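You operate a simulated robot arm through the tools that you are given. There is no shell and no other tool. Be economical: measure what you need, move in short steps, check, and stop when the job is done.

The job below is to be done with a simulated robot arm. You get a single attempt, and the scene is never put back.

Task
Fix rail B at 25 and rail C at 90 on the scale.
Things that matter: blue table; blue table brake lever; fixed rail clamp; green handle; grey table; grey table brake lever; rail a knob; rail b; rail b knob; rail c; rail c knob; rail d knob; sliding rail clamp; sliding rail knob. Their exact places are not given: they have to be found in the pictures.

It is judged by the outcome, as a careful person would: the job done as asked, and still so three seconds after it is handed in. It fails if anything else is knocked over, pushed out of place, dropped, spilled or broken.

Robot
A 7-joint arm with a four-finger gripper on a trunk, on a base that drives. Base frame: it is fixed to the floor where the robot stands at the start and does not move with it; the origin is under the middle of the robot, x ahead of it, y to its left, z up; the surface under the hand at the start is at about z = 0.52. Readings come in m, rad, newtons and seconds.
Its first joint turns from -1.204 to 3.002 rad. Places, roughly: blue table [-1.4, 0.1, 0.6]; blue table brake lever [-0.3, 1.2, 0.6]; fixed rail clamp [-0.9, 1.2, 1]; green handle [0.1, -0.6, 1]; grey table [1, -0.1, 0.6]; grey table brake lever [0.7, -1.2, 0.7]; rail a knob [0.8, 0.2, 1]; rail b [0.9, -0.2, 0.9]; rail b knob [0.6, 0, 1]; rail c [0.7, -0.5, 0.9]; rail c knob [0.4, -0.3, 1]; rail d knob [0.2, -0.6, 1]; sliding rail clamp [-1.1, 0.9, 1]; sliding rail knob [-0.8, 0.6, 1]; small table [-2.5, -4, 0.7]; small table brake lever [-2.7, -3.3, 0.7]. Payload 3.67 kg.
Tool frame: the origin (TCP) lies between the finger pads and is the grasp point; the fingertips stand 0.028 m ahead of it; z points along the fingers, y is the line along which they close. The gripper opens to 0.112 m. The gripper's body begins 0.073 m behind the TCP.
Orientation is told as [roll, pitch, yaw] about the base's x, y, z axes, in that order, counted from this pose: with the fingers straight down and closing along the base's y, the tool's x points along the base's -x, its y along +y and its z along -z.

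Tools
- The arm moves only by the tool apply_moves. Its argument "increments" is a list of rows, each a list of 2 entries, a list of its own where there are three numbers: the shift along the tool's x, y, z in mm, then the turn, a rotation vector about the tool's x, y, z in rad. In form: [[[dx, dy, dz], [ax, ay, az]], ...]. A call has 1 to 20 rows; each row shifts and turns the commanded pose from where the row before left it, along the tool's axes as they then stand. "gripper" is the finger opening in mm, from 0 to 112, set as the call begins (left out, the last holds). Rows are played at 5 a second. More than 0.05 m and 0.15 rad between two rows, or a gripper value outside its range, and nothing of the call is played. A pose out of reach is approached as far as the arm can. The call stops where the force on the tool passes 40 N (or 10 N more than at its start, if that is more) or the arm is blocked; 0.2 s more then pass. The fingers move at their own pace and stop on an object; they squeeze with about 33 N. The grip force told is the motor's: it shows also when the fingers shut on nothing. Time passes only in rows, and 0.2 s behind the last, so rows that do not move let the fingers close. It gives the time, the measured TCP pose, the force on the tool (base axes), the opening and the grip force at its end, in the units of the frame above (readings bear some noise), with the torque about the TCP (base axes, N m) and any sound that the robot's microphone picked up.
- Cameras (640 x 400 px; columns grow to the right, rows downward): "scene" is now at [0.1367, 0.0429, 1.1769]; the picture's right is [0.45, -0.89, -0.00], its down [-0.24, -0.12, -0.96] and it looks along [0.86, 0.43, -0.27] (base axes); focal length 214 px, centre (320, 200). "wrist" rides on the gripper at [0.06, -0.018, -0.104] in the tool frame; the picture's right is [0.29, 0.96, 0.00], its down [-0.80, 0.24, -0.55] and it looks along [-0.53, 0.16, 0.83] (tool axes); focal length 234 px, centre (320, 200).
- get_image(camera): a new picture of that camera. The clock stands still meanwhile.
- raise_lower(by): slides the trunk up (or, below 0, down) by that many m; the arm and the scene camera ride with it, the base frame stays. It gives what a move gives, with no picture.
- drive_base(legs): drives the robot by 1 to 6 legs, each [ahead, turn to the left] in m and rad, along the robot's own axes; the way and the turn of a leg run together, so that a leg with both is an arc; at most 1.5 m and 3.142 rad a leg. The arm and the cameras ride along, it lands a little off, and it stops where it bumps. It gives what a move gives.
- turn_head(pan, tilt): turns the head with the scene camera to pan (to the left, within 1.501 rad either way) and tilt (down, from -0.506 to 1.204), counted from straight ahead of the robot. It gives what a move gives.
- point_at(camera, pixels): for up to 12 pixels [column, row] of the newest picture of that camera ("zoom" is the newest enlarged one), the place [x, y, z] in the base frame of the surface seen there, good to about 0.002 m. The clock stands still meanwhile.
- close_up(camera, box): a new picture of the part [left, top, right, bottom] of that camera's present view, enlarged. The clock stands still meanwhile.
- sign_off(): hands the job in; it is judged then, once.

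Go step by step. Measure first, check grasps and placings, and put right what went wrong. The budget is 80 turns and 52 pictures, counting those below and the enlarged ones. Unless the task says otherwise, let go and move clear before handing in, and close with one line.

The tools are called after "Request:" as a command line: name --argument value ..., lists and objects as JSON in quotes. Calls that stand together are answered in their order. apply_moves: Moves the arm, as the interface text tells. Its arguments: {"type":"object","properties":{"increments":{"type":"array","items":{"type":"array"}},"gripper":{"type":"number"}},"required":["increments"]} The other tools are called the same way: raise_lower (by) slides the trunk up or down; drive_base (legs) drives the base; turn_head (pan, tilt) turns the head that bears the scene camera; get_image (camera) takes a picture; point_at (camera, pixels) gives the place of the surface under pixels of a picture; close_up (camera, box) takes an enlarged picture of a part of a camera's view; sign_off () hands the job in.

At the start:

```text
time_s: 0.0
ee_pos: [0.6031, -0.2038, 1.3168]
orientation: [0.001, -0.002, -0.002]
contact_force: [0.7, 0.2, -0.5]
moment: [0.0, -0.01, 0.0]
width: 0.112
gripper_force: 0.0
trunk travel left (down, up): [-0.275, 0.565]
robot x, y, heading: [0.002, 0.0, 0.001]
head pan, tilt: [0.464, 0.274]
```

scene: 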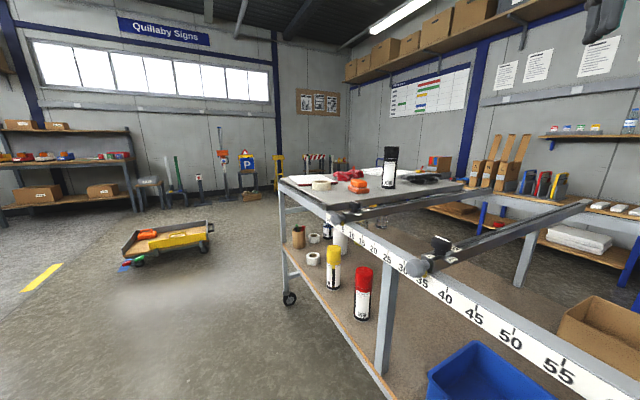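
wrist: 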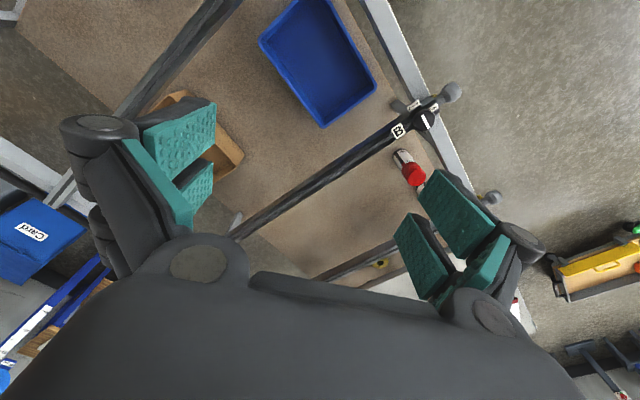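

The scale runs along the near beam of the grey table, with rail B's knob near pixel (420,265). I'll turn the head right and down to see rails B, C and the scale.

Request:
turn_head --pan -0.3 --tilt 0.5

Request:
get_image --camera "scene"

```text
time_s: 1.1
ee_pos: [0.6046, -0.2038, 1.3177]
orientation: [0.001, 0.001, -0.003]
contact_force: [0.1, -0.1, -0.8]
moment: [0.01, 0.0, 0.0]
width: 0.1119
gripper_force: 0.1
trunk travel left (down, up): [-0.275, 0.565]
robot x, y, heading: [-0.0004, 0.0023, 0.005]
head pan, tilt: [-0.3, 0.499]
```

```text
49 pictures are left
```

scene: 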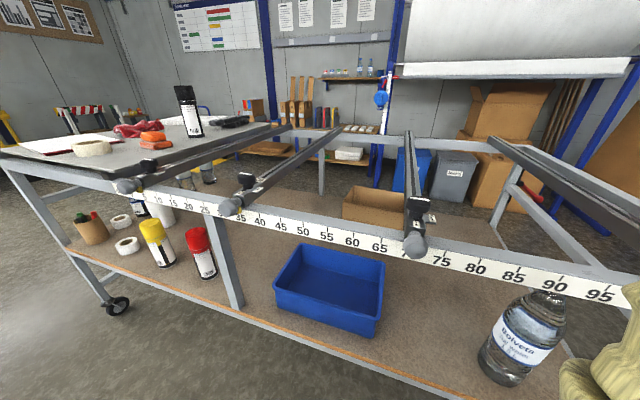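

Rail B's knob is at (230,205), C's at (415,240). I'll zoom in on both and look at how the rails are read and locked.

Request:
close_up --camera "scene" --box '[100, 120, 300, 245]'

Request:
close_up --camera "scene" --box '[340, 180, 500, 280]'

Request:
turn_head --pan -0.9 --tilt 0.6

Request:
get_image --camera "scene"

```text
3.20 times, centred on (200, 182) of scene
```

zoom: 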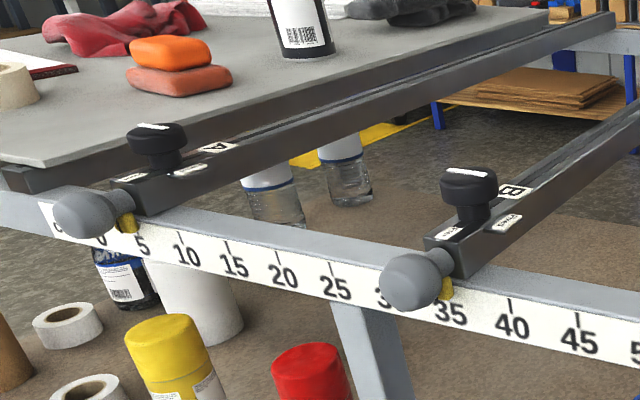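

```text
4.00 times, centred on (420, 230) of scene
```

zoom: 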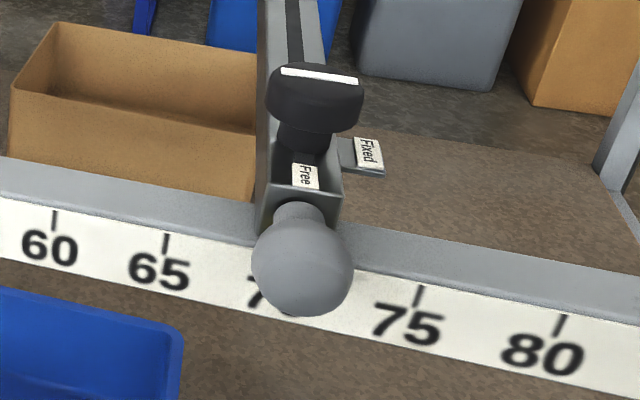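

```text
time_s: 2.1
ee_pos: [0.6031, -0.2032, 1.3186]
orientation: [0.001, 0.0, -0.005]
contact_force: [-1.1, -0.5, 0.3]
moment: [0.02, -0.01, 0.02]
width: 0.112
gripper_force: 0.2
trunk travel left (down, up): [-0.275, 0.565]
robot x, y, heading: [-0.0009, 0.0026, 0.001]
head pan, tilt: [-0.901, 0.6]
```

```text
46 pictures are left
```

scene: 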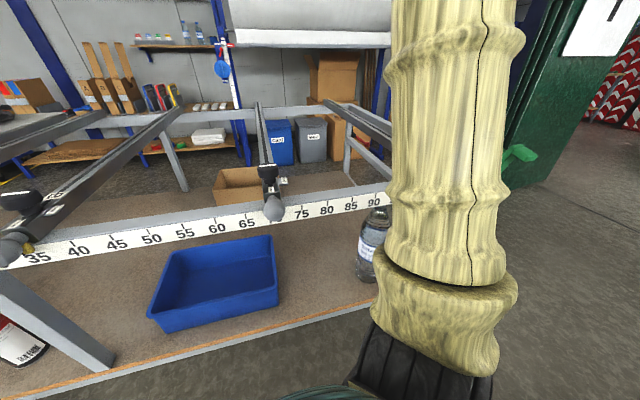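

The knobs carry a white bar and there are "Free" and "Fixed" labels; small yellow pointers mark the scale. I'll return the head and measure the scale line, knobs and rails.

Request:
turn_head --pan -0.3 --tilt 0.5

Request:
close_up --camera "scene" --box '[200, 150, 300, 225]'

Request:
point_at --camera "zoom" --pixels '[[240, 160], [245, 185], [120, 350], [200, 325], [280, 220], [310, 260], [190, 315], [240, 240], [315, 225], [640, 400]]'

```text
time_s: 3.1
ee_pos: [0.6035, -0.2019, 1.318]
orientation: [0.001, 0.0, -0.004]
contact_force: [-0.1, 0.1, 0.5]
moment: [-0.02, 0.01, -0.01]
width: 0.1118
gripper_force: 0.1
trunk travel left (down, up): [-0.275, 0.565]
robot x, y, heading: [0.0002, 0.0024, 0.003]
head pan, tilt: [-0.3, 0.499]
```

```text
5.33 times, centred on (250, 188) of scene
```

zoom: 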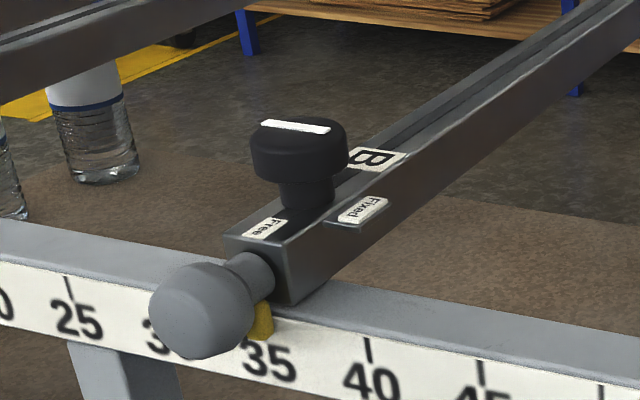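

```text
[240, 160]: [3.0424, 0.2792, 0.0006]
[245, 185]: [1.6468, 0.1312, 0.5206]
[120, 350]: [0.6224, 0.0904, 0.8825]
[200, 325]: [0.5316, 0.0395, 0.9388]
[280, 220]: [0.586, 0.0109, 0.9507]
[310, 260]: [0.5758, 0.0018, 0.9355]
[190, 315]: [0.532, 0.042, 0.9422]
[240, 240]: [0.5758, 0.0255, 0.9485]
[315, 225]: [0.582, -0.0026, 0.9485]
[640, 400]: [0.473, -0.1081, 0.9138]
```

I'll measure knob and bar ends, scale ticks and the labels from this zoom.

Request:
point_at --camera "zoom" --pixels '[[264, 123], [326, 130], [296, 127], [300, 168], [305, 195], [365, 208], [263, 228], [262, 318], [68, 285], [368, 345], [480, 368], [370, 155]]'

Request:
close_up --camera "scene" --box '[390, 195, 630, 305]'

Request:
point_at --camera "zoom" --pixels '[[50, 25], [95, 25], [70, 28], [70, 45], [65, 125], [155, 148], [245, 173], [340, 200], [450, 225], [575, 255], [110, 55], [70, 75]]'

```text
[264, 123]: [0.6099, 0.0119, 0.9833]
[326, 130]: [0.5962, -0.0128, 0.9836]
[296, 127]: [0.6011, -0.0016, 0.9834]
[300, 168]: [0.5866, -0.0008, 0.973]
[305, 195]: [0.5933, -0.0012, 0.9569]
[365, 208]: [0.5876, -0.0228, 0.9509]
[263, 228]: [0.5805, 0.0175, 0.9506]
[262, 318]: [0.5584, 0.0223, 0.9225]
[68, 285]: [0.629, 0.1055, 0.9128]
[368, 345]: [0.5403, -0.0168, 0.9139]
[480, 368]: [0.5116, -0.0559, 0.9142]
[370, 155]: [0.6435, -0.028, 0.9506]
```

```text
2.67 times, centred on (510, 250) of scene
```

zoom: 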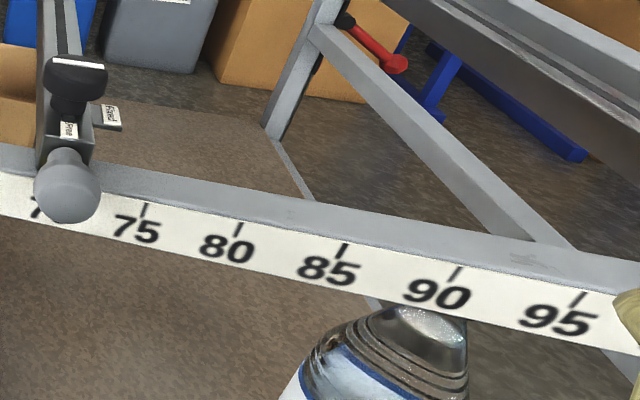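

```text
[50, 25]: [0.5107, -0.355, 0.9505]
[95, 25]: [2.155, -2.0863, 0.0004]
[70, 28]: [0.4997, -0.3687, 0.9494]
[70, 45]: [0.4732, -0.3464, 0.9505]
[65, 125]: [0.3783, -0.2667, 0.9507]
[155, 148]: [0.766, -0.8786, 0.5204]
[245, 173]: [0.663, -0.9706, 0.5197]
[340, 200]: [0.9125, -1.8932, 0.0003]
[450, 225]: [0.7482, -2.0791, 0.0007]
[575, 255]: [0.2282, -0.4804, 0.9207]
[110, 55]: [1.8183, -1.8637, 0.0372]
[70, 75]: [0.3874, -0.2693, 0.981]
```

The scale is 1 unit = 10 mm along u≈(-0.587,-0.810). Knob B sits at (0.603,0.000), reads about 35, and its bar points at "Fixed"; "Free" is a quarter turn clockwise from above. I'll move above knob B with yaw +0.94.

Request:
apply_moves --increments '[[[0, 40.5, 0], [0, 0, 0]], [[0, 40.5, 0], [0, 0, 0]], [[0, 40.5, 0], [0, 0, 0]], [[0, 40.5, 0], [0, 0, 0]], [[0, 40, 0], [0, 0, 0]], [[0, 0, 40], [0, 0, 0]], [[0, 0, 40], [0, 0, 0]], [[0, 0, 40], [0, 0, 0]], [[0, 0, 40], [0, 0, 0]], [[0, 0, 40], [0, 0, 0]], [[0, 0, 0], [0, 0, -0.135]], [[0, 0, 0], [0, 0, -0.135]], [[0, 0, 0], [0, 0, -0.135]], [[0, 0, 0], [0, 0, -0.135]], [[0, 0, 0], [0, 0, -0.135]], [[0, 0, 0], [0, 0, -0.135]], [[0, 0, 0], [0, 0, -0.135]]]' --gripper 80

Request:
get_image --camera "wrist"

Request:
get_image --camera "scene"

```text
time_s: 6.7
ee_pos: [0.6045, -0.0014, 1.1179]
orientation: [0.0, 0.001, 0.943]
contact_force: [0.1, -0.7, 0.4]
moment: [-0.01, 0.01, 0.01]
width: 0.0799
gripper_force: 0.0
trunk travel left (down, up): [-0.275, 0.565]
robot x, y, heading: [0.0009, 0.0012, 0.001]
head pan, tilt: [-0.3, 0.499]
```

```text
43 pictures are left
```

wrist: 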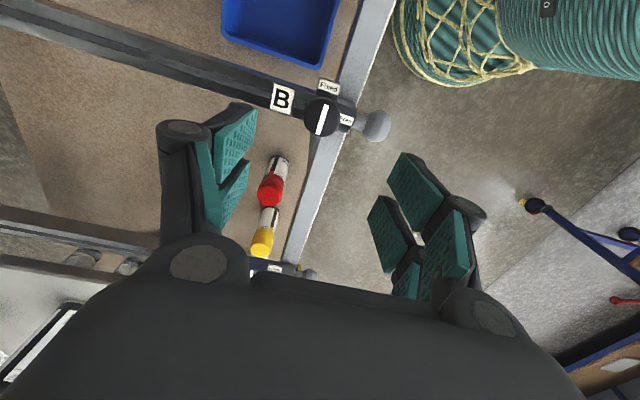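

```text
42 pictures are left
```

scene: 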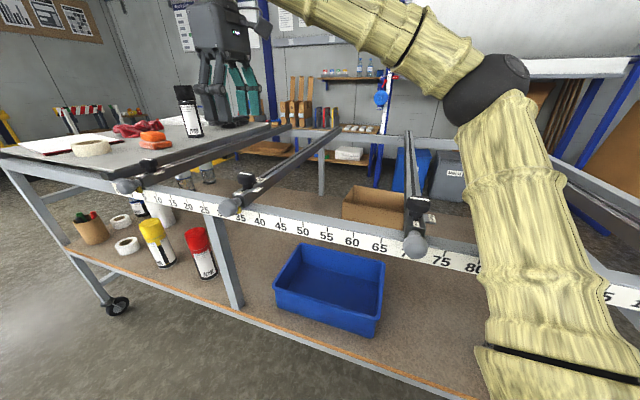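

The wrist view shows knob B at (321,118) with its bar pointing at "Fixed". I'll measure it precisely from here.

Request:
point_at --camera "wrist" --pixels '[[321, 118], [307, 118], [336, 118], [322, 106], [320, 133], [327, 88], [346, 120], [375, 126]]'

Request:
close_up --camera "wrist" --box '[260, 70, 404, 160]'

```text
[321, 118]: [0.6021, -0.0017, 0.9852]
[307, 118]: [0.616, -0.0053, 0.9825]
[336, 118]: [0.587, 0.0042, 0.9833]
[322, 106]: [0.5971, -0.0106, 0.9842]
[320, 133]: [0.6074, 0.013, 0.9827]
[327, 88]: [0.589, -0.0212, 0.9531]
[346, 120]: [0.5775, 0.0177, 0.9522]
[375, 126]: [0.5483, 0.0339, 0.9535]
```

```text
4.44 times, centred on (332, 115) of wrist
```

zoom: 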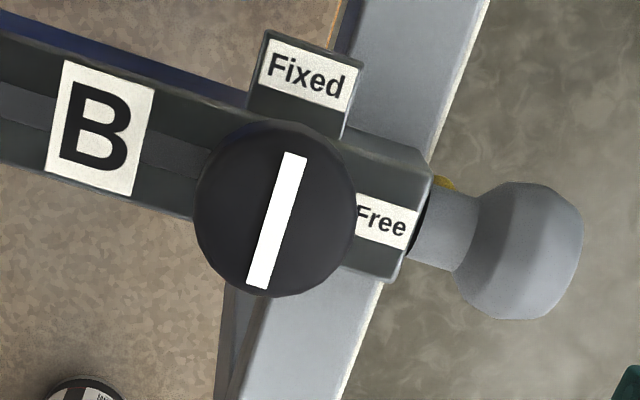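

Bar clearly at Fixed and Free is at the operator end. I'll descend over the knob centre (0.602,0.000) to TCP z 0.984 and close.

Request:
apply_moves --increments '[[[0, 2.7, 40], [0, 0, 0]], [[0, 0, 40], [0, 0, 0]], [[0, 0, 30], [0, 0, 0]], [[0, 0, 15], [0, 0, 0]], [[0, 0, 8], [0, 0, 0]], [[0, 0, 0], [0, 0, 0]]]' --gripper 70

Request:
apply_moves --increments '[[[0, 0, 0], [0, 0, 0]], [[0, 0, 0], [0, 0, 0]], [[0, 0, 0], [0, 0, 0]]]' --gripper 0

Request:
get_image --camera "wrist"

```text
time_s: 8.1
ee_pos: [0.598, 0.0092, 0.9911]
orientation: [-0.01, 0.002, 0.941]
contact_force: [0.5, 0.1, -0.1]
moment: [-0.01, -0.01, -0.01]
width: 0.0701
gripper_force: 0.0
trunk travel left (down, up): [-0.275, 0.565]
robot x, y, heading: [0.0028, 0.0039, -0.005]
head pan, tilt: [-0.3, 0.499]
```

```text
time_s: 8.6
ee_pos: [0.604, 0.0017, 0.9941]
orientation: [-0.016, -0.004, 0.932]
contact_force: [33.1, -7.6, 0.3]
moment: [-0.25, -0.83, 0.28]
width: 0.0368
gripper_force: 32.8
trunk travel left (down, up): [-0.275, 0.565]
robot x, y, heading: [0.0025, 0.0037, 0.002]
head pan, tilt: [-0.3, 0.499]
stopped in row 2: the force on the tool passed its limit at 50 N (the readings are from after the stop); the commanded pose is now the measured one
```

```text
40 pictures are left
```

wrist: 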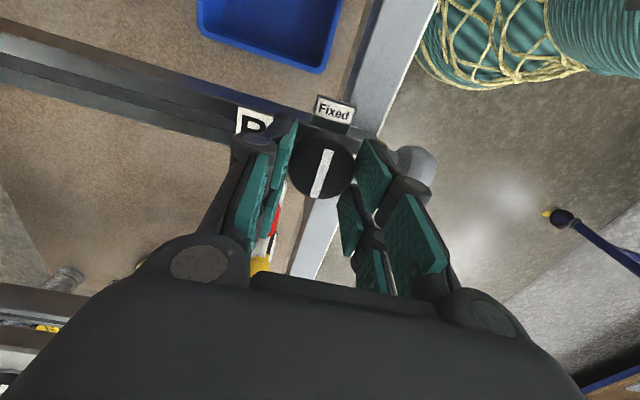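

The fingers hold the knob (36.8 mm) but a little high and with side force. I'll open, drop to 0.985, centre and grip again.

Request:
apply_moves --increments '[[[0, 0, 0], [0, 0, 0]], [[1.5, 0, 5], [0, 0, 0]], [[1, 0, 4], [0, 0, 0]], [[0, 0, 0], [0, 0, 0]]]' --gripper 56

Request:
apply_moves --increments '[[[0, 0, 0], [0, 0, 0]], [[0, 0, 0], [0, 0, 0]], [[0, 0, 0], [0, 0, 0]]]' --gripper 0

```text
time_s: 9.6
ee_pos: [0.6013, 0.0007, 0.9814]
orientation: [-0.009, -0.002, 0.933]
contact_force: [0.2, -1.5, -0.6]
moment: [0.01, 0.0, 0.02]
width: 0.0563
gripper_force: 0.0
trunk travel left (down, up): [-0.275, 0.565]
robot x, y, heading: [-0.0004, 0.0026, -0.001]
head pan, tilt: [-0.3, 0.499]
```

```text
time_s: 10.4
ee_pos: [0.6015, -0.0012, 0.9809]
orientation: [-0.01, -0.002, 0.934]
contact_force: [6.5, 6.2, 1.0]
moment: [-0.12, 0.0, 0.0]
width: 0.0356
gripper_force: 44.4
trunk travel left (down, up): [-0.275, 0.565]
robot x, y, heading: [0.0048, 0.0061, -0.002]
head pan, tilt: [-0.3, 0.499]
```

The knob is gripped centrally at z 0.981. Now I turn it clockwise from above (tool z +) by a quarter turn toward Free.

Request:
apply_moves --increments '[[[0, 0, 0], [0, 0, 0.13]], [[0, 0, 0], [0, 0, 0.13]], [[0, 0, 0], [0, 0, 0.13]], [[0, 0, 0], [0, 0, 0.13]], [[0, 0, 0], [0, 0, 0.13]], [[0, 0, 0], [0, 0, 0.13]], [[0, 0, 0], [0, 0, 0.13]], [[0, 0, 0], [0, 0, 0.13]], [[0, 0, 0], [0, 0, 0.13]], [[0, 0, 0], [0, 0, 0.13]], [[0, 0, 0], [0, 0, 0.13]], [[0, 0, 0], [0, 0, 0.13]]]'

Request:
get_image --camera "wrist"

```text
time_s: 10.8
ee_pos: [0.5959, -0.008, 0.9811]
orientation: [0.006, -0.023, 0.852]
contact_force: [-31.2, 47.9, -13.8]
moment: [1.29, -0.75, 0.51]
width: 0.0367
gripper_force: 45.0
trunk travel left (down, up): [-0.275, 0.565]
robot x, y, heading: [0.0022, 0.0007, 0.004]
head pan, tilt: [-0.3, 0.499]
stopped in row 1: the force on the tool passed its limit at 49 N (the readings are from after the stop); the commanded pose is now the measured one
```

```text
39 pictures are left
```

wrist: 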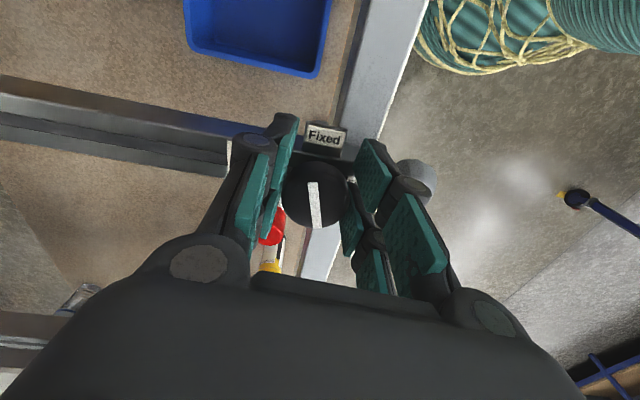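

The fingers slid about 8 mm along the knob (towards the Fixed side) while it turned slightly. I'll open, recentre and retry with gentler steps.

Request:
apply_moves --increments '[[[0, 0, 0], [0, 0, 0]], [[0, 0, 0], [0, 0, 0]], [[0, 0, 0], [0, 0, 0]]]' --gripper 56

Request:
close_up --camera "wrist" --box '[220, 90, 444, 250]'

Request:
point_at --camera "zoom" --pixels '[[260, 310], [275, 370], [270, 340], [220, 320], [355, 290], [290, 125], [390, 230]]'

```text
time_s: 11.6
ee_pos: [0.5993, -0.0151, 0.9825]
orientation: [0.003, -0.025, 0.838]
contact_force: [0.9, 0.8, -0.1]
moment: [-0.02, 0.04, 0.01]
width: 0.056
gripper_force: 0.0
trunk travel left (down, up): [-0.275, 0.565]
robot x, y, heading: [0.0028, 0.0033, -0.002]
head pan, tilt: [-0.3, 0.499]
```

```text
2.50 times, centred on (332, 170) of wrist
```

zoom: 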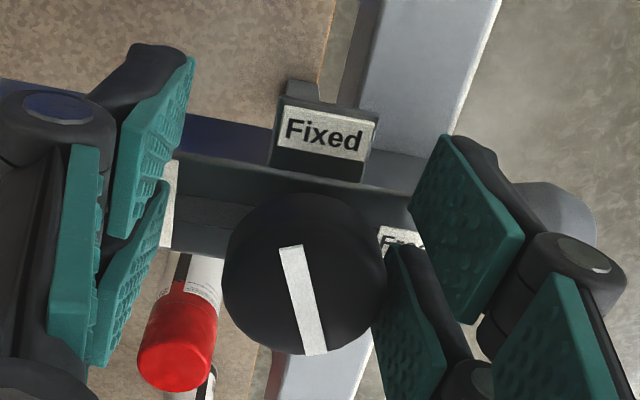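

```text
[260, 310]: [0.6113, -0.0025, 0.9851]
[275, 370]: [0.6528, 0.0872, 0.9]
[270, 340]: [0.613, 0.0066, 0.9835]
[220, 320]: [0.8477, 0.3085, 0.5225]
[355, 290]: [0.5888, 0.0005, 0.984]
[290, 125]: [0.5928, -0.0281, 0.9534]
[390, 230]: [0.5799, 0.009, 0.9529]
```

The bar has turned about 27° counter-clockwise (bottom end heading to Free), while clockwise was blocked, so loosening is counter-clockwise. I'll lift, swing the wrist to yaw −0.26, recentre, and then turn counter-clockwise.

Request:
apply_moves --increments '[[[0, 0, -40], [0, 0, 0]], [[0, 0, 0], [0, 0, 0.137]], [[0, 0, 0], [0, 0, 0.137]], [[0, 0, 0], [0, 0, 0.137]], [[0, 0, 0], [0, 0, 0.137]], [[0, 0, 0], [0, 0, 0.137]], [[0, 0, 0], [0, 0, 0.137]], [[0, 0, 0], [0, 0, 0.137]], [[0, 0, 0], [0, 0, 0.137]], [[1, 15, 0], [0, 0.025, 0]], [[0, 0, 0], [0, 0, 0]], [[0, 0, 0], [0, 0, 0]]]' --gripper 60

Request:
close_up --camera "wrist" --box '[220, 60, 460, 220]'

```text
time_s: 14.2
ee_pos: [0.6044, -0.0096, 1.0189]
orientation: [0.03, 0.025, -0.258]
contact_force: [-0.9, -0.8, -0.1]
moment: [-0.01, -0.01, -0.03]
width: 0.0599
gripper_force: 0.1
trunk travel left (down, up): [-0.275, 0.565]
robot x, y, heading: [0.0011, 0.0036, -0.001]
head pan, tilt: [-0.3, 0.499]
```

```text
2.50 times, centred on (340, 140) of wrist
```

zoom: 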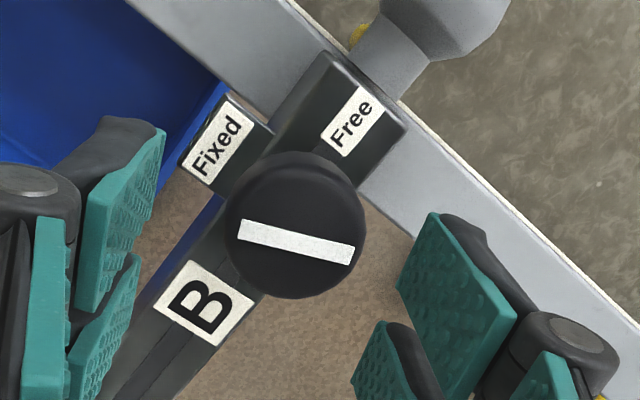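

I'll get the knob centre from this view: the disc runs from about (226,225) to (365,225) in the zoom.

Request:
point_at --camera "zoom" --pixels '[[295, 240], [232, 225], [358, 225], [295, 170], [295, 285]]'

Request:
apply_moves --increments '[[[0, 0, 0], [0.0226, -0.032, 0]], [[0, 5, 0], [0, 0, 0]], [[0, 0, 0], [0, 0, 0]]]'

```text
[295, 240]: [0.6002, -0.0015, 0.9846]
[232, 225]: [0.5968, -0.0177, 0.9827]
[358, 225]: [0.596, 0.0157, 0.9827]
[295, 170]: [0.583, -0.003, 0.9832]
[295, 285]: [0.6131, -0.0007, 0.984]
```

```text
time_s: 15.0
ee_pos: [0.6064, -0.0038, 1.0188]
orientation: [0.007, -0.01, -0.26]
contact_force: [-0.3, -1.4, 0.7]
moment: [0.02, -0.02, 0.0]
width: 0.0599
gripper_force: 0.1
trunk travel left (down, up): [-0.275, 0.565]
robot x, y, heading: [-0.0001, 0.0024, -0.002]
head pan, tilt: [-0.3, 0.499]
```

Knob centre is (0.599,−0.001), so I shift 8 mm along tool x, descend 36 mm, and grip.

Request:
apply_moves --increments '[[[7.8, 1, 0], [0, 0, 0]], [[0, 0, 20], [0, 0, 0]], [[0, 0, 16], [0, 0, 0]], [[0, 0, 0], [0, 0, 0]]]'

Request:
apply_moves --increments '[[[0, 0, 0], [0, 0, 0]], [[0, 0, 0], [0, 0, 0]]]' --gripper 0

Request:
apply_moves --increments '[[[0, 0, 0], [0, 0, -0.06]], [[0, 0, 0], [0, 0, -0.06]], [[0, 0, 0], [0, 0, -0.06]], [[0, 0, 0], [0, 0, -0.06]], [[0, 0, 0], [0, 0, -0.06]], [[0, 0, 0], [0, 0, -0.06]], [[0, 0, 0], [0, 0, -0.06]], [[0, 0, 0], [0, 0, -0.06]], [[0, 0, 0], [0, 0, -0.06]], [[0, 0, 0], [0, 0, -0.06]], [[0, 0, 0], [0, 0, -0.06]], [[0, 0, 0], [0, 0, -0.06]], [[0, 0, 0], [0, 0, -0.06]], [[0, 0, 0], [0, 0, -0.06]], [[0, 0, 0], [0, 0, -0.06]], [[0, 0, 0], [0, 0, -0.06]], [[0, 0, 0], [0, 0, -0.06]]]'

Request:
get_image --camera "wrist"

```text
time_s: 16.0
ee_pos: [0.5989, -0.0018, 0.9835]
orientation: [0.007, -0.008, -0.257]
contact_force: [0.2, -0.4, 0.6]
moment: [0.01, 0.05, 0.03]
width: 0.0602
gripper_force: 0.1
trunk travel left (down, up): [-0.275, 0.565]
robot x, y, heading: [0.0042, 0.0045, -0.002]
head pan, tilt: [-0.3, 0.499]
```

```text
time_s: 16.6
ee_pos: [0.5998, -0.0004, 0.9822]
orientation: [0.006, -0.007, -0.257]
contact_force: [-1.8, -0.7, -0.7]
moment: [-0.05, -0.14, -0.01]
width: 0.0358
gripper_force: 45.3
trunk travel left (down, up): [-0.275, 0.565]
robot x, y, heading: [-0.0004, 0.0044, 0.0]
head pan, tilt: [-0.3, 0.499]
```

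```text
time_s: 19.7
ee_pos: [0.5999, -0.0027, 0.9824]
orientation: [-0.009, -0.009, 0.613]
contact_force: [7.1, -7.9, 3.3]
moment: [-0.54, 0.61, -0.04]
width: 0.0359
gripper_force: 44.7
trunk travel left (down, up): [-0.275, 0.565]
robot x, y, heading: [-0.0007, 0.0027, -0.001]
head pan, tilt: [-0.3, 0.499]
stopped in row 15: the force on the tool passed its limit at 48 N (the readings are from after the stop); the commanded pose is now the measured one
```

```text
36 pictures are left
```

wrist: 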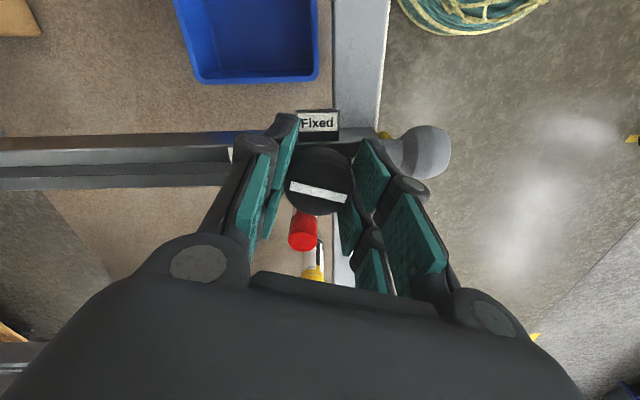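

It turned smoothly; the bar (290,183)–(347,198) is still about 13° short of the rail axis. I'll continue.

Request:
apply_moves --increments '[[[0, 0, 0], [0, 0, -0.05]], [[0, 0, 0], [0, 0, -0.05]], [[0, 0, 0], [0, 0, -0.05]], [[0, 0, 0], [0, 0, -0.05]], [[0, 0, 0], [0, 0, -0.05]]]'

Request:
apply_moves --increments '[[[0, 0, 0], [0, 0, 0]], [[0, 0, 0], [0, 0, 0]], [[0, 0, -40], [0, 0, 0]], [[0, 0, 0], [0, 0, 0]]]' --gripper 60

Request:
close_up --camera "wrist" --box '[220, 60, 460, 220]'

```text
time_s: 20.4
ee_pos: [0.5989, -0.0031, 0.9822]
orientation: [-0.016, -0.008, 0.701]
contact_force: [8.8, -3.6, 0.3]
moment: [-1.07, 0.61, 0.0]
width: 0.0356
gripper_force: 45.4
trunk travel left (down, up): [-0.275, 0.565]
robot x, y, heading: [0.0036, 0.0058, -0.004]
head pan, tilt: [-0.3, 0.499]
stopped in row 3: the force on the tool passed its limit at 45 N (the readings are from after the stop); the commanded pose is now the measured one
```

```text
time_s: 21.4
ee_pos: [0.6006, -0.0062, 1.0196]
orientation: [-0.008, -0.005, 0.703]
contact_force: [1.0, 0.3, 0.0]
moment: [-0.01, 0.02, -0.03]
width: 0.0601
gripper_force: 0.1
trunk travel left (down, up): [-0.275, 0.565]
robot x, y, heading: [-0.0002, 0.0046, -0.004]
head pan, tilt: [-0.3, 0.499]
```

```text
2.50 times, centred on (340, 140) of wrist
```

zoom: 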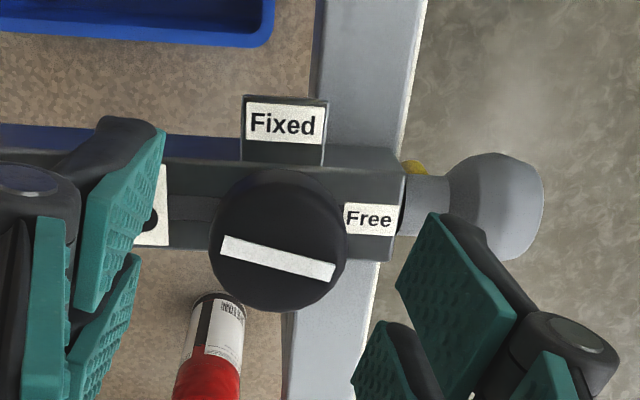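

About 10° remain to Free. I'll swing to yaw −0.85 so that, after turning the last bit, the fingers straddle along the scale direction for sliding.

Request:
apply_moves --increments '[[[0, 0, 0], [0, 0, 0.141]], [[0, 0, 0], [0, 0, 0.141]], [[0, 0, 0], [0, 0, 0.141]], [[0, 0, 0], [0, 0, 0.141]], [[0, 0, 0], [0, 0, 0.141]], [[0, 0, 0], [0, 0, 0.141]], [[0, 0, 0], [0, 0, 0.141]], [[0, 0, 0], [0, 0, 0.141]], [[0, 0, 0], [0, 0, 0.141]], [[0, 0, 0], [0, 0, 0.141]], [[0, 0, 0], [0, 0, 0.141]], [[0, 0, 0], [0, 0, 0]], [[0, 0, 0], [0, 0, 0]]]'

Request:
close_up --camera "wrist" --box '[220, 60, 460, 220]'

Request:
point_at --camera "zoom" --pixels '[[295, 240], [240, 225], [350, 225], [295, 180], [295, 275], [320, 250]]'

```text
time_s: 24.1
ee_pos: [0.5996, -0.0062, 1.02]
orientation: [0.007, -0.009, -0.849]
contact_force: [0.3, 0.5, -0.4]
moment: [-0.05, 0.01, -0.01]
width: 0.0602
gripper_force: 0.0
trunk travel left (down, up): [-0.275, 0.565]
robot x, y, heading: [0.0024, 0.0022, -0.002]
head pan, tilt: [-0.3, 0.499]
```

```text
2.50 times, centred on (340, 140) of wrist
```

zoom: 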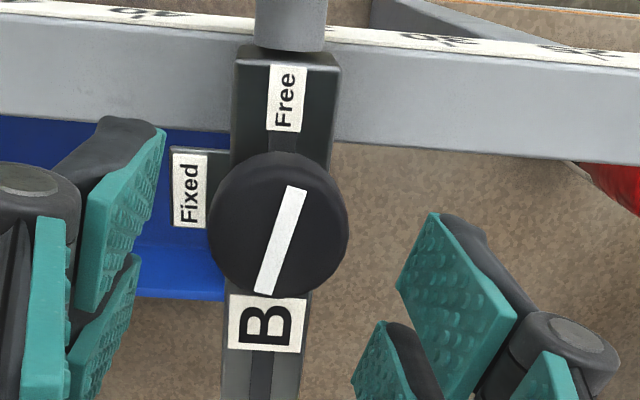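

```text
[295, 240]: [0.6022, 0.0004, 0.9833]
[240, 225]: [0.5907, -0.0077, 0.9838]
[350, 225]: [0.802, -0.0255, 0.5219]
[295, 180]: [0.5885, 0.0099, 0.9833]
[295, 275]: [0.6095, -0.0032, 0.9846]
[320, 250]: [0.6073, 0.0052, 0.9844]
```

The knob centre is about (0.598,0.001) and the bar is ~11° short of Free. I'll centre, descend, grip and turn about 0.25 rad more counter-clockwise.

Request:
apply_moves --increments '[[[6, 3.4, 0], [0, 0, 0]], [[0, 0, 20], [0, 0, 0]], [[0, 0, 18], [0, 0, 0]], [[0, 0, 0], [0, 0, 0]]]'

Request:
apply_moves --increments '[[[0, 0, 0], [0, 0, 0]], [[0, 0, 0], [0, 0, 0]]]' --gripper 0

Request:
apply_moves --increments '[[[0, 0, 0], [0, 0, -0.04]], [[0, 0, 0], [0, 0, -0.04]], [[0, 0, 0], [0, 0, -0.04]], [[0, 0, 0], [0, 0, -0.04]], [[0, 0, 0], [0, 0, -0.04]], [[0, 0, 0], [0, 0, -0.04]]]'

Request:
close_up --camera "wrist" --box '[220, 60, 460, 220]'

```text
time_s: 25.1
ee_pos: [0.5998, 0.0014, 0.9812]
orientation: [0.008, -0.008, -0.848]
contact_force: [-0.8, -0.3, 0.1]
moment: [-0.02, -0.01, 0.0]
width: 0.0597
gripper_force: 0.1
trunk travel left (down, up): [-0.275, 0.565]
robot x, y, heading: [-0.0011, 0.0043, -0.003]
head pan, tilt: [-0.3, 0.499]
```

```text
time_s: 25.8
ee_pos: [0.5989, 0.0018, 0.9812]
orientation: [0.009, -0.01, -0.848]
contact_force: [-0.2, -0.4, -1.5]
moment: [0.06, 0.0, -0.02]
width: 0.0362
gripper_force: 45.2
trunk travel left (down, up): [-0.275, 0.565]
robot x, y, heading: [-0.0012, 0.0077, -0.006]
head pan, tilt: [-0.3, 0.499]
```

```text
time_s: 27.1
ee_pos: [0.5992, 0.0019, 0.9809]
orientation: [0.004, -0.01, -0.608]
contact_force: [-13.8, 4.2, -14.8]
moment: [0.2, 0.61, -0.17]
width: 0.0364
gripper_force: 45.4
trunk travel left (down, up): [-0.275, 0.565]
robot x, y, heading: [0.0, 0.0035, -0.005]
head pan, tilt: [-0.3, 0.499]
```

```text
2.50 times, centred on (340, 140) of wrist
```

zoom: 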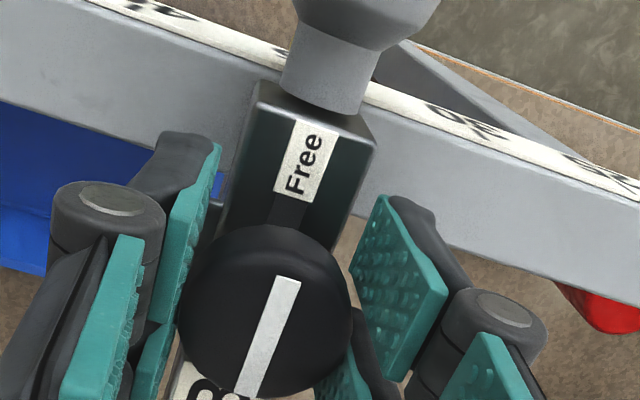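

The bar now lines up with Free. I'll slide B along +tool y (towards lower scale), first 40 mm, and watch the force.

Request:
apply_moves --increments '[[[-0.2, 10, 0], [0, 0, 0]], [[-0.2, 10, 0], [0, 0, 0]], [[-0.2, 10, 0], [0, 0, 0]], [[-0.2, 10, 0], [0, 0, 0]], [[0, 0, 0], [0, 0, 0]]]'

Request:
get_image --camera "scene"

```text
time_s: 28.4
ee_pos: [0.6235, 0.035, 0.9807]
orientation: [0.003, -0.011, -0.608]
contact_force: [-3.1, 2.4, -20.0]
moment: [0.07, -0.13, -0.04]
width: 0.0363
gripper_force: 44.9
trunk travel left (down, up): [-0.275, 0.565]
robot x, y, heading: [0.001, 0.0026, -0.003]
head pan, tilt: [-0.3, 0.499]
```

```text
32 pictures are left
```

scene: 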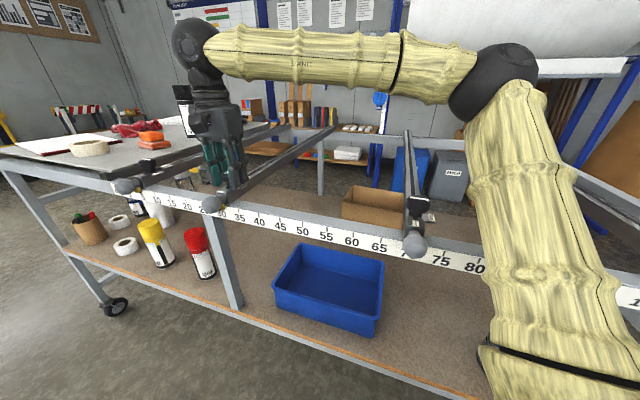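

The rail slides with low side force (about 41 mm done). I'll move 52 mm more and then read the pointer.

Request:
apply_moves --increments '[[[-0.2, 10, 0], [0, 0, 0]], [[-0.2, 10, 0], [0, 0, 0]], [[-0.2, 10, 0], [0, 0, 0]], [[-0.2, 10, 0], [0, 0, 0]], [[-0.2, 10, 0], [0, 0, 0]], [[0, 0, 0], [0, 0, 0]]]'

Request:
close_up --camera "scene" --box '[160, 160, 270, 230]'

```text
time_s: 29.8
ee_pos: [0.6539, 0.0762, 0.9816]
orientation: [0.002, -0.01, -0.609]
contact_force: [-4.1, 2.6, -13.2]
moment: [0.14, 0.12, -0.06]
width: 0.0361
gripper_force: 45.2
trunk travel left (down, up): [-0.275, 0.565]
robot x, y, heading: [0.0008, 0.0055, -0.007]
head pan, tilt: [-0.3, 0.499]
```

```text
5.71 times, centred on (215, 195) of scene
```

zoom: 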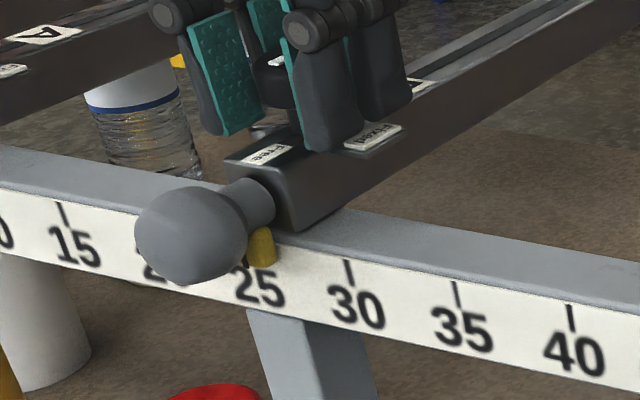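

The yellow pointer at (260,248) is near tick 25. I'll measure pointer edges and ticks.

Request:
point_at --camera "zoom" --pixels '[[255, 240], [255, 260], [262, 245], [270, 255], [276, 255], [248, 268], [349, 270], [457, 292], [571, 316], [65, 212], [270, 178], [370, 140]]'

```text
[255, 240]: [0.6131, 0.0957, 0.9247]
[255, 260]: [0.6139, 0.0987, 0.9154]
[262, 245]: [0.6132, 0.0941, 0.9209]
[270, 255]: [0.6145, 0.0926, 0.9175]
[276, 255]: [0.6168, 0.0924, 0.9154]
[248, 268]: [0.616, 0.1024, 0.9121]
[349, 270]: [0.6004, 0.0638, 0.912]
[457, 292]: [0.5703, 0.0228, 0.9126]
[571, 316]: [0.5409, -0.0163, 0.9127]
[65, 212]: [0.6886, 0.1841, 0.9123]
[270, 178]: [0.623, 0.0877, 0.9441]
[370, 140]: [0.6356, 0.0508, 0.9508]
```

Fitting ticks gives 25 at (0.6296,0.1040) and the knob axis at about 25.8. I'll move 8 mm more, release, lift, and back off towards the operator side to view the pointer head-on with the wrist camera.

Request:
apply_moves --increments '[[[-0.2, 4, 0], [0, 0, 0]], [[-0.2, 4, 0], [0, 0, 0]], [[0, 0, 0], [0, 0, 0]], [[0, 0, 0], [0, 0, 0]]]'

Request:
apply_moves --increments '[[[0, 0, 0], [0, 0, 0]], [[0, 0, 0], [0, 0, 0]], [[0, 0, -40], [0, 0, 0]], [[0, 0, -40], [0, 0, 0]], [[40, 0, 0], [0, -0.1, 0]], [[40, 0, 0], [0, -0.1, 0]], [[40, 0, 0], [0, -0.1, 0]], [[40, 0, 0], [0, -0.1, 0]], [[0, 0, 0], [0, -0.1, 0]], [[0, 0, 0], [0, 0, 0]]]' --gripper 60

Request:
get_image --camera "wrist"

```text
time_s: 30.8
ee_pos: [0.6571, 0.0801, 0.982]
orientation: [0.003, -0.01, -0.607]
contact_force: [-7.5, 2.2, -19.5]
moment: [0.04, 0.12, -0.04]
width: 0.0362
gripper_force: 45.1
trunk travel left (down, up): [-0.275, 0.565]
robot x, y, heading: [0.0001, 0.0053, -0.004]
head pan, tilt: [-0.3, 0.499]
```

```text
time_s: 33.0
ee_pos: [0.5277, 0.1715, 1.0368]
orientation: [0.005, -0.51, -0.611]
contact_force: [-0.2, -0.2, -1.1]
moment: [0.01, -0.01, 0.01]
width: 0.0598
gripper_force: 0.1
trunk travel left (down, up): [-0.275, 0.565]
robot x, y, heading: [0.0013, 0.0044, -0.004]
head pan, tilt: [-0.3, 0.499]
```

```text
30 pictures are left
```

wrist: 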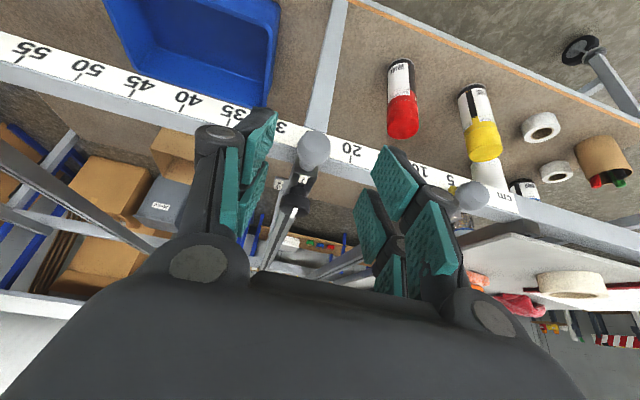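

The view is upside-down with the ball hiding 25. I'll zoom in near (313,150).

Request:
close_up --camera "wrist" --box '[250, 100, 378, 180]'

Request:
close_up --camera "scene" --box '[160, 160, 270, 230]'

```text
5.00 times, centred on (314, 140) of wrist
```

zoom: 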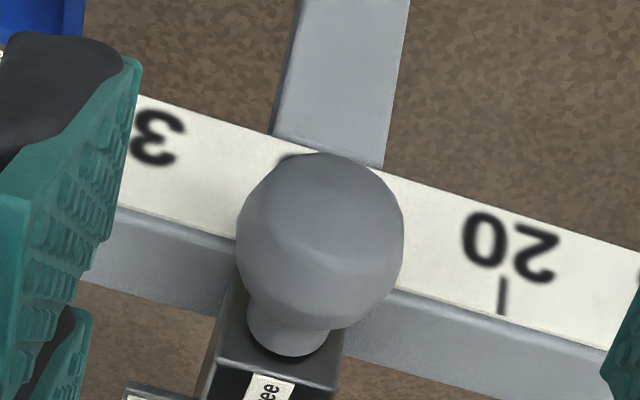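

```text
5.71 times, centred on (215, 195) of scene
```

zoom: 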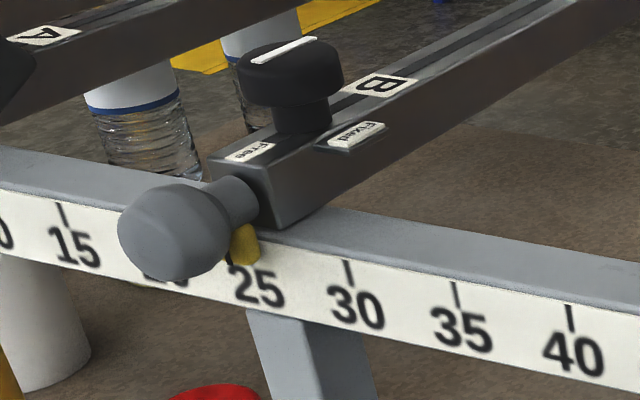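

I'll measure the rail end's corners, the pointer, and knob in this zoom to derive the pointer's centre line.

Request:
point_at --camera "zoom" --pixels '[[213, 157], [262, 166], [268, 205], [283, 215], [240, 235], [245, 250], [252, 255], [257, 250], [229, 260], [234, 258], [249, 230], [310, 180]]'

```text
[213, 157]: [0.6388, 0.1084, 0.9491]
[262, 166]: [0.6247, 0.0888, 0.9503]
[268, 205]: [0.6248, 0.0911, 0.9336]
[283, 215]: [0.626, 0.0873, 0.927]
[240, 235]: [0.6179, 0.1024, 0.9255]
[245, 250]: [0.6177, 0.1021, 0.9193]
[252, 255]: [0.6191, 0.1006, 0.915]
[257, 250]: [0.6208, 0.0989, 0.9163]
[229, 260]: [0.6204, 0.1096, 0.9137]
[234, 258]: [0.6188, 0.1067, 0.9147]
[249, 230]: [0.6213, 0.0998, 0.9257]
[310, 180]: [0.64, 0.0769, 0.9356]
```

Rail centre and knob axis both read about 25.3, and there's a dark index line on the pointer near (228,260). I'll zoom tighter to read it.

Request:
close_up --camera "scene" --box '[190, 190, 222, 210]'

Request:
point_at --camera "zoom" --pixels '[[160, 250], [180, 260], [170, 260], [200, 250], [220, 250], [280, 250], [260, 300], [190, 280], [170, 275], [150, 270], [175, 300], [300, 200]]'

```text
16.00 times, centred on (206, 200) of scene
```

zoom: 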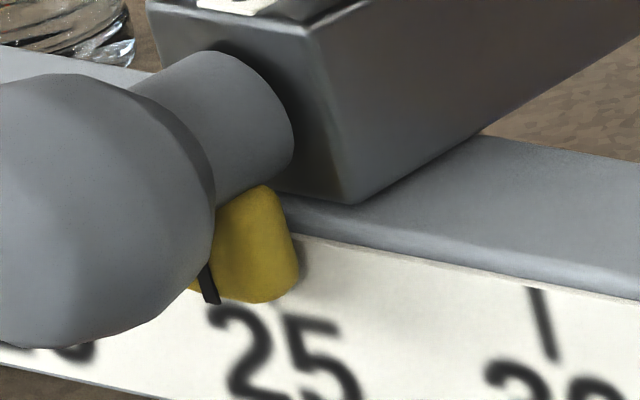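

```text
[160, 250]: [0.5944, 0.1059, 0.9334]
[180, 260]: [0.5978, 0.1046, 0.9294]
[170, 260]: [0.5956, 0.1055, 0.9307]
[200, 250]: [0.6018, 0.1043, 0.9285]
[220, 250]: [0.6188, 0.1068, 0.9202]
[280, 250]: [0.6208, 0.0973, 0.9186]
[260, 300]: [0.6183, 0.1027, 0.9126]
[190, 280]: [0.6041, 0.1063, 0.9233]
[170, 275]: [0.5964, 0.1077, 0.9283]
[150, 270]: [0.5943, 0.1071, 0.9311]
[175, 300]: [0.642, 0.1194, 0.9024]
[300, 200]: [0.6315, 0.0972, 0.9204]
```

A black index line on the yellow pointer is visible at (205–213, 270–300). I'll measure it and tick 30.

Request:
point_at --camera "zoom" --pixels '[[206, 275], [209, 285], [212, 296], [214, 292], [222, 290], [200, 285], [536, 295], [545, 330], [551, 355], [238, 345], [320, 360], [280, 310]]'

```text
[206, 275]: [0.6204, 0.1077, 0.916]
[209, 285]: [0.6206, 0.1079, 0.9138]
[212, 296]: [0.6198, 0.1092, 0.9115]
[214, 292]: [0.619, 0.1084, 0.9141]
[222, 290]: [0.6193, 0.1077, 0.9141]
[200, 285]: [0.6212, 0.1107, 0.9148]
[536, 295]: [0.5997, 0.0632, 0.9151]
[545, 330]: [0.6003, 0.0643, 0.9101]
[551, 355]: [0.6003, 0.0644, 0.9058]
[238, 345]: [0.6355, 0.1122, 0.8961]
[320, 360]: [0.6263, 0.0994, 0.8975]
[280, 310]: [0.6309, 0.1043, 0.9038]
```

The index line reads about 25.2. I'll return above the knob, swing to yaw +0.95, and look before gripping to nudge it 2 mm and lock clockwise.

Request:
apply_moves --increments '[[[0, 0, 0], [0, 0.1, 0]], [[0, 0, 0], [0, 0.1, 0]], [[-40, 0, 0], [0, 0.1, 0]], [[-40, 0, 0], [0, 0.1, 0]], [[-40, 0, 0], [0, 0.1, 0]], [[-40, 0, 0], [0, 0, 0]], [[0, 0, 0], [0, 0, -0.142]], [[0, 0, 0], [0, 0, -0.142]], [[0, 0, 0], [0, 0, -0.142]], [[0, 0, 0], [0, 0, -0.142]], [[0, 0, 0], [0, 0, -0.142]], [[0, 0, 0], [0, 0, -0.142]], [[0, 0, 0], [0, 0, -0.142]], [[0, 0, 0], [0, 0, -0.142]], [[0, 0, 0], [0, 0, -0.142]], [[0, 0, 0], [0, 0, -0.142]], [[0, 0, 0], [0, 0, -0.142]], [[0, 0, 0], [0, 0, 0]], [[0, 0, 0], [0, 0, 0]]]'

```text
time_s: 37.0
ee_pos: [0.6455, 0.0811, 1.0779]
orientation: [-0.026, -0.015, 0.954]
contact_force: [0.7, 0.2, 0.1]
moment: [-0.02, 0.0, -0.03]
width: 0.0601
gripper_force: 0.1
trunk travel left (down, up): [-0.275, 0.565]
robot x, y, heading: [0.0008, 0.0009, -0.003]
head pan, tilt: [-0.3, 0.499]
```

I'll correct the slight tilt and shift (−6, −10 mm tool) to centre over the knob, then come down to 1.02 and check.

Request:
apply_moves --increments '[[[0, 0, 0], [-0.027, -0.0125, 0]], [[-5.9, -10, 0], [0, 0, 0]], [[0, 0, 30], [0, 0, 0]], [[0, 0, 25], [0, 0, 0]], [[0, 0, 0], [0, 0, 0]]]'

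Request:
close_up --camera "wrist" --box '[220, 60, 460, 220]'

Request:
point_at --camera "zoom" --pixels '[[280, 240], [225, 240], [335, 240], [280, 190], [280, 290]]'

```text
time_s: 38.1
ee_pos: [0.6557, 0.0813, 1.022]
orientation: [0.0, -0.03, 0.955]
contact_force: [0.9, 0.6, 0.0]
moment: [0.03, 0.02, -0.02]
width: 0.0598
gripper_force: 0.0
trunk travel left (down, up): [-0.275, 0.565]
robot x, y, heading: [-0.0004, 0.004, -0.011]
head pan, tilt: [-0.3, 0.499]
```

```text
2.50 times, centred on (340, 140) of wrist
```

zoom: 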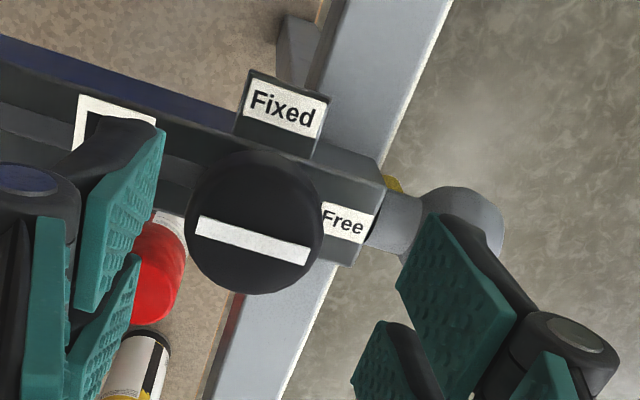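

```text
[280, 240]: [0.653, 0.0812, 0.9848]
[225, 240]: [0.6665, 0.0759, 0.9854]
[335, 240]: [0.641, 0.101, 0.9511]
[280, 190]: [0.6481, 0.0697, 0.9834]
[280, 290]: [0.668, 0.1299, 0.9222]
```

I'll level the tool (+0.03 about tool y), shift −3 mm along tool y, descend, grip, and nudge 2 mm towards lower scale.

Request:
apply_moves --increments '[[[0, -3, 0], [0, 0.03, 0]], [[0, 0, 20], [0, 0, 0]], [[0, 0, 19], [0, 0, 0]], [[0, 0, 0], [0, 0, 0]]]'

Request:
apply_moves --increments '[[[0, 0, 0], [0, 0, 0]], [[0, 0, 0], [0, 0, 0]], [[-1, 0, 0], [0, 0, 0]], [[-1, 0, 0], [0, 0, 0]], [[0, 0, 0], [0, 0, 0]]]' --gripper 0

Request:
close_up --camera "scene" --box '[186, 188, 234, 218]'

```text
time_s: 39.3
ee_pos: [0.683, 0.0803, 0.9689]
orientation: [0.024, -0.003, 0.959]
contact_force: [-29.5, 17.5, 125.2]
moment: [2.98, 3.82, -0.6]
width: 0.0799
gripper_force: 46.2
trunk travel left (down, up): [-0.275, 0.565]
robot x, y, heading: [-0.0012, 0.0054, -0.0]
head pan, tilt: [-0.3, 0.499]
stopped in row 4: the force on the tool passed its limit at 52 N (the readings are from after the stop); the commanded pose is now the measured one
```

```text
time_s: 40.5
ee_pos: [0.6893, 0.0793, 0.9587]
orientation: [0.024, 0.012, 0.954]
contact_force: [-31.6, 18.2, 68.6]
moment: [1.95, 2.37, 0.2]
width: 0.1025
gripper_force: 45.4
trunk travel left (down, up): [-0.275, 0.565]
robot x, y, heading: [-0.0011, 0.0023, -0.008]
head pan, tilt: [-0.3, 0.499]
```

```text
13.33 times, centred on (210, 203) of scene
```

zoom: 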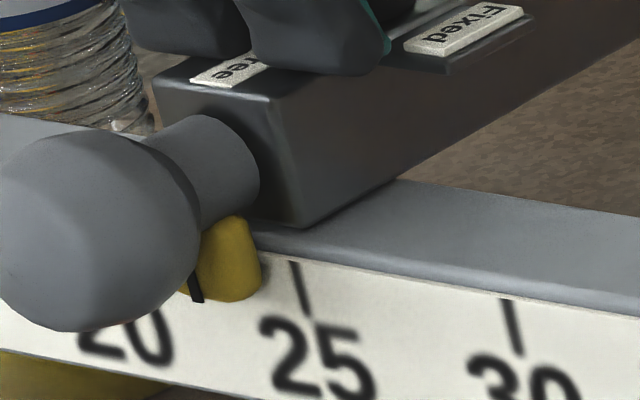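

Something went wrong: 125 N upward, fingers forced open, and the rail slipped to about 22.5. I'll open and lift straight away.

Request:
apply_moves --increments '[[[0, 0, -10], [0, 0, 0]], [[0, 0, -15], [0, 0, 0]], [[0, 0, -25], [0, 0, 0]], [[0, 0, -25], [0, 0, 0]], [[0, 0, -25], [0, 0, 0]], [[0, 0, 0], [0, 0, 0]]]' --gripper 112

Request:
get_image --camera "wrist"

Request:
get_image --camera "scene"

```text
time_s: 41.9
ee_pos: [0.7047, 0.0829, 1.0425]
orientation: [0.038, 0.03, 0.955]
contact_force: [0.8, 1.5, -1.1]
moment: [-0.1, 0.03, 0.0]
width: 0.1119
gripper_force: 0.1
trunk travel left (down, up): [-0.275, 0.565]
robot x, y, heading: [-0.0008, 0.0002, -0.003]
head pan, tilt: [-0.3, 0.499]
```

```text
24 pictures are left
```

wrist: 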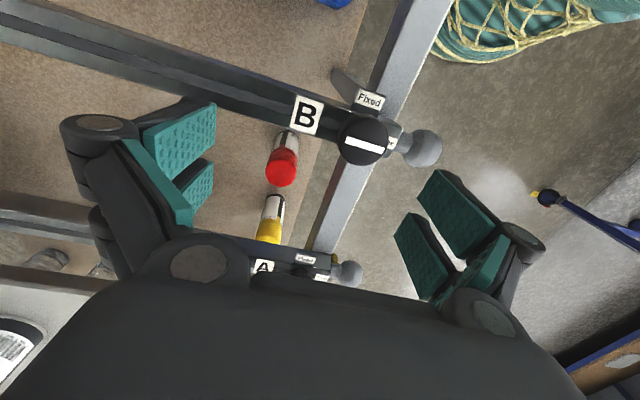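

```text
23 pictures are left
```

scene: 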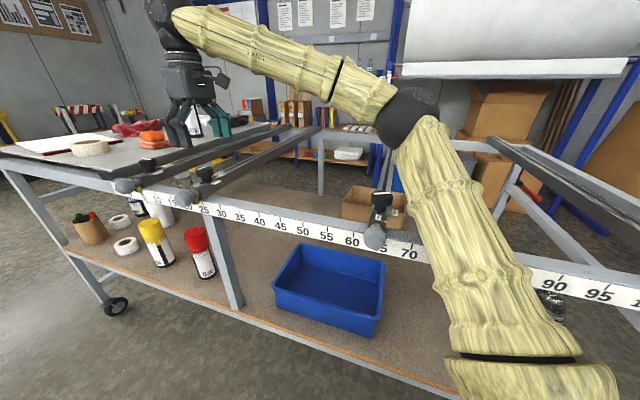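

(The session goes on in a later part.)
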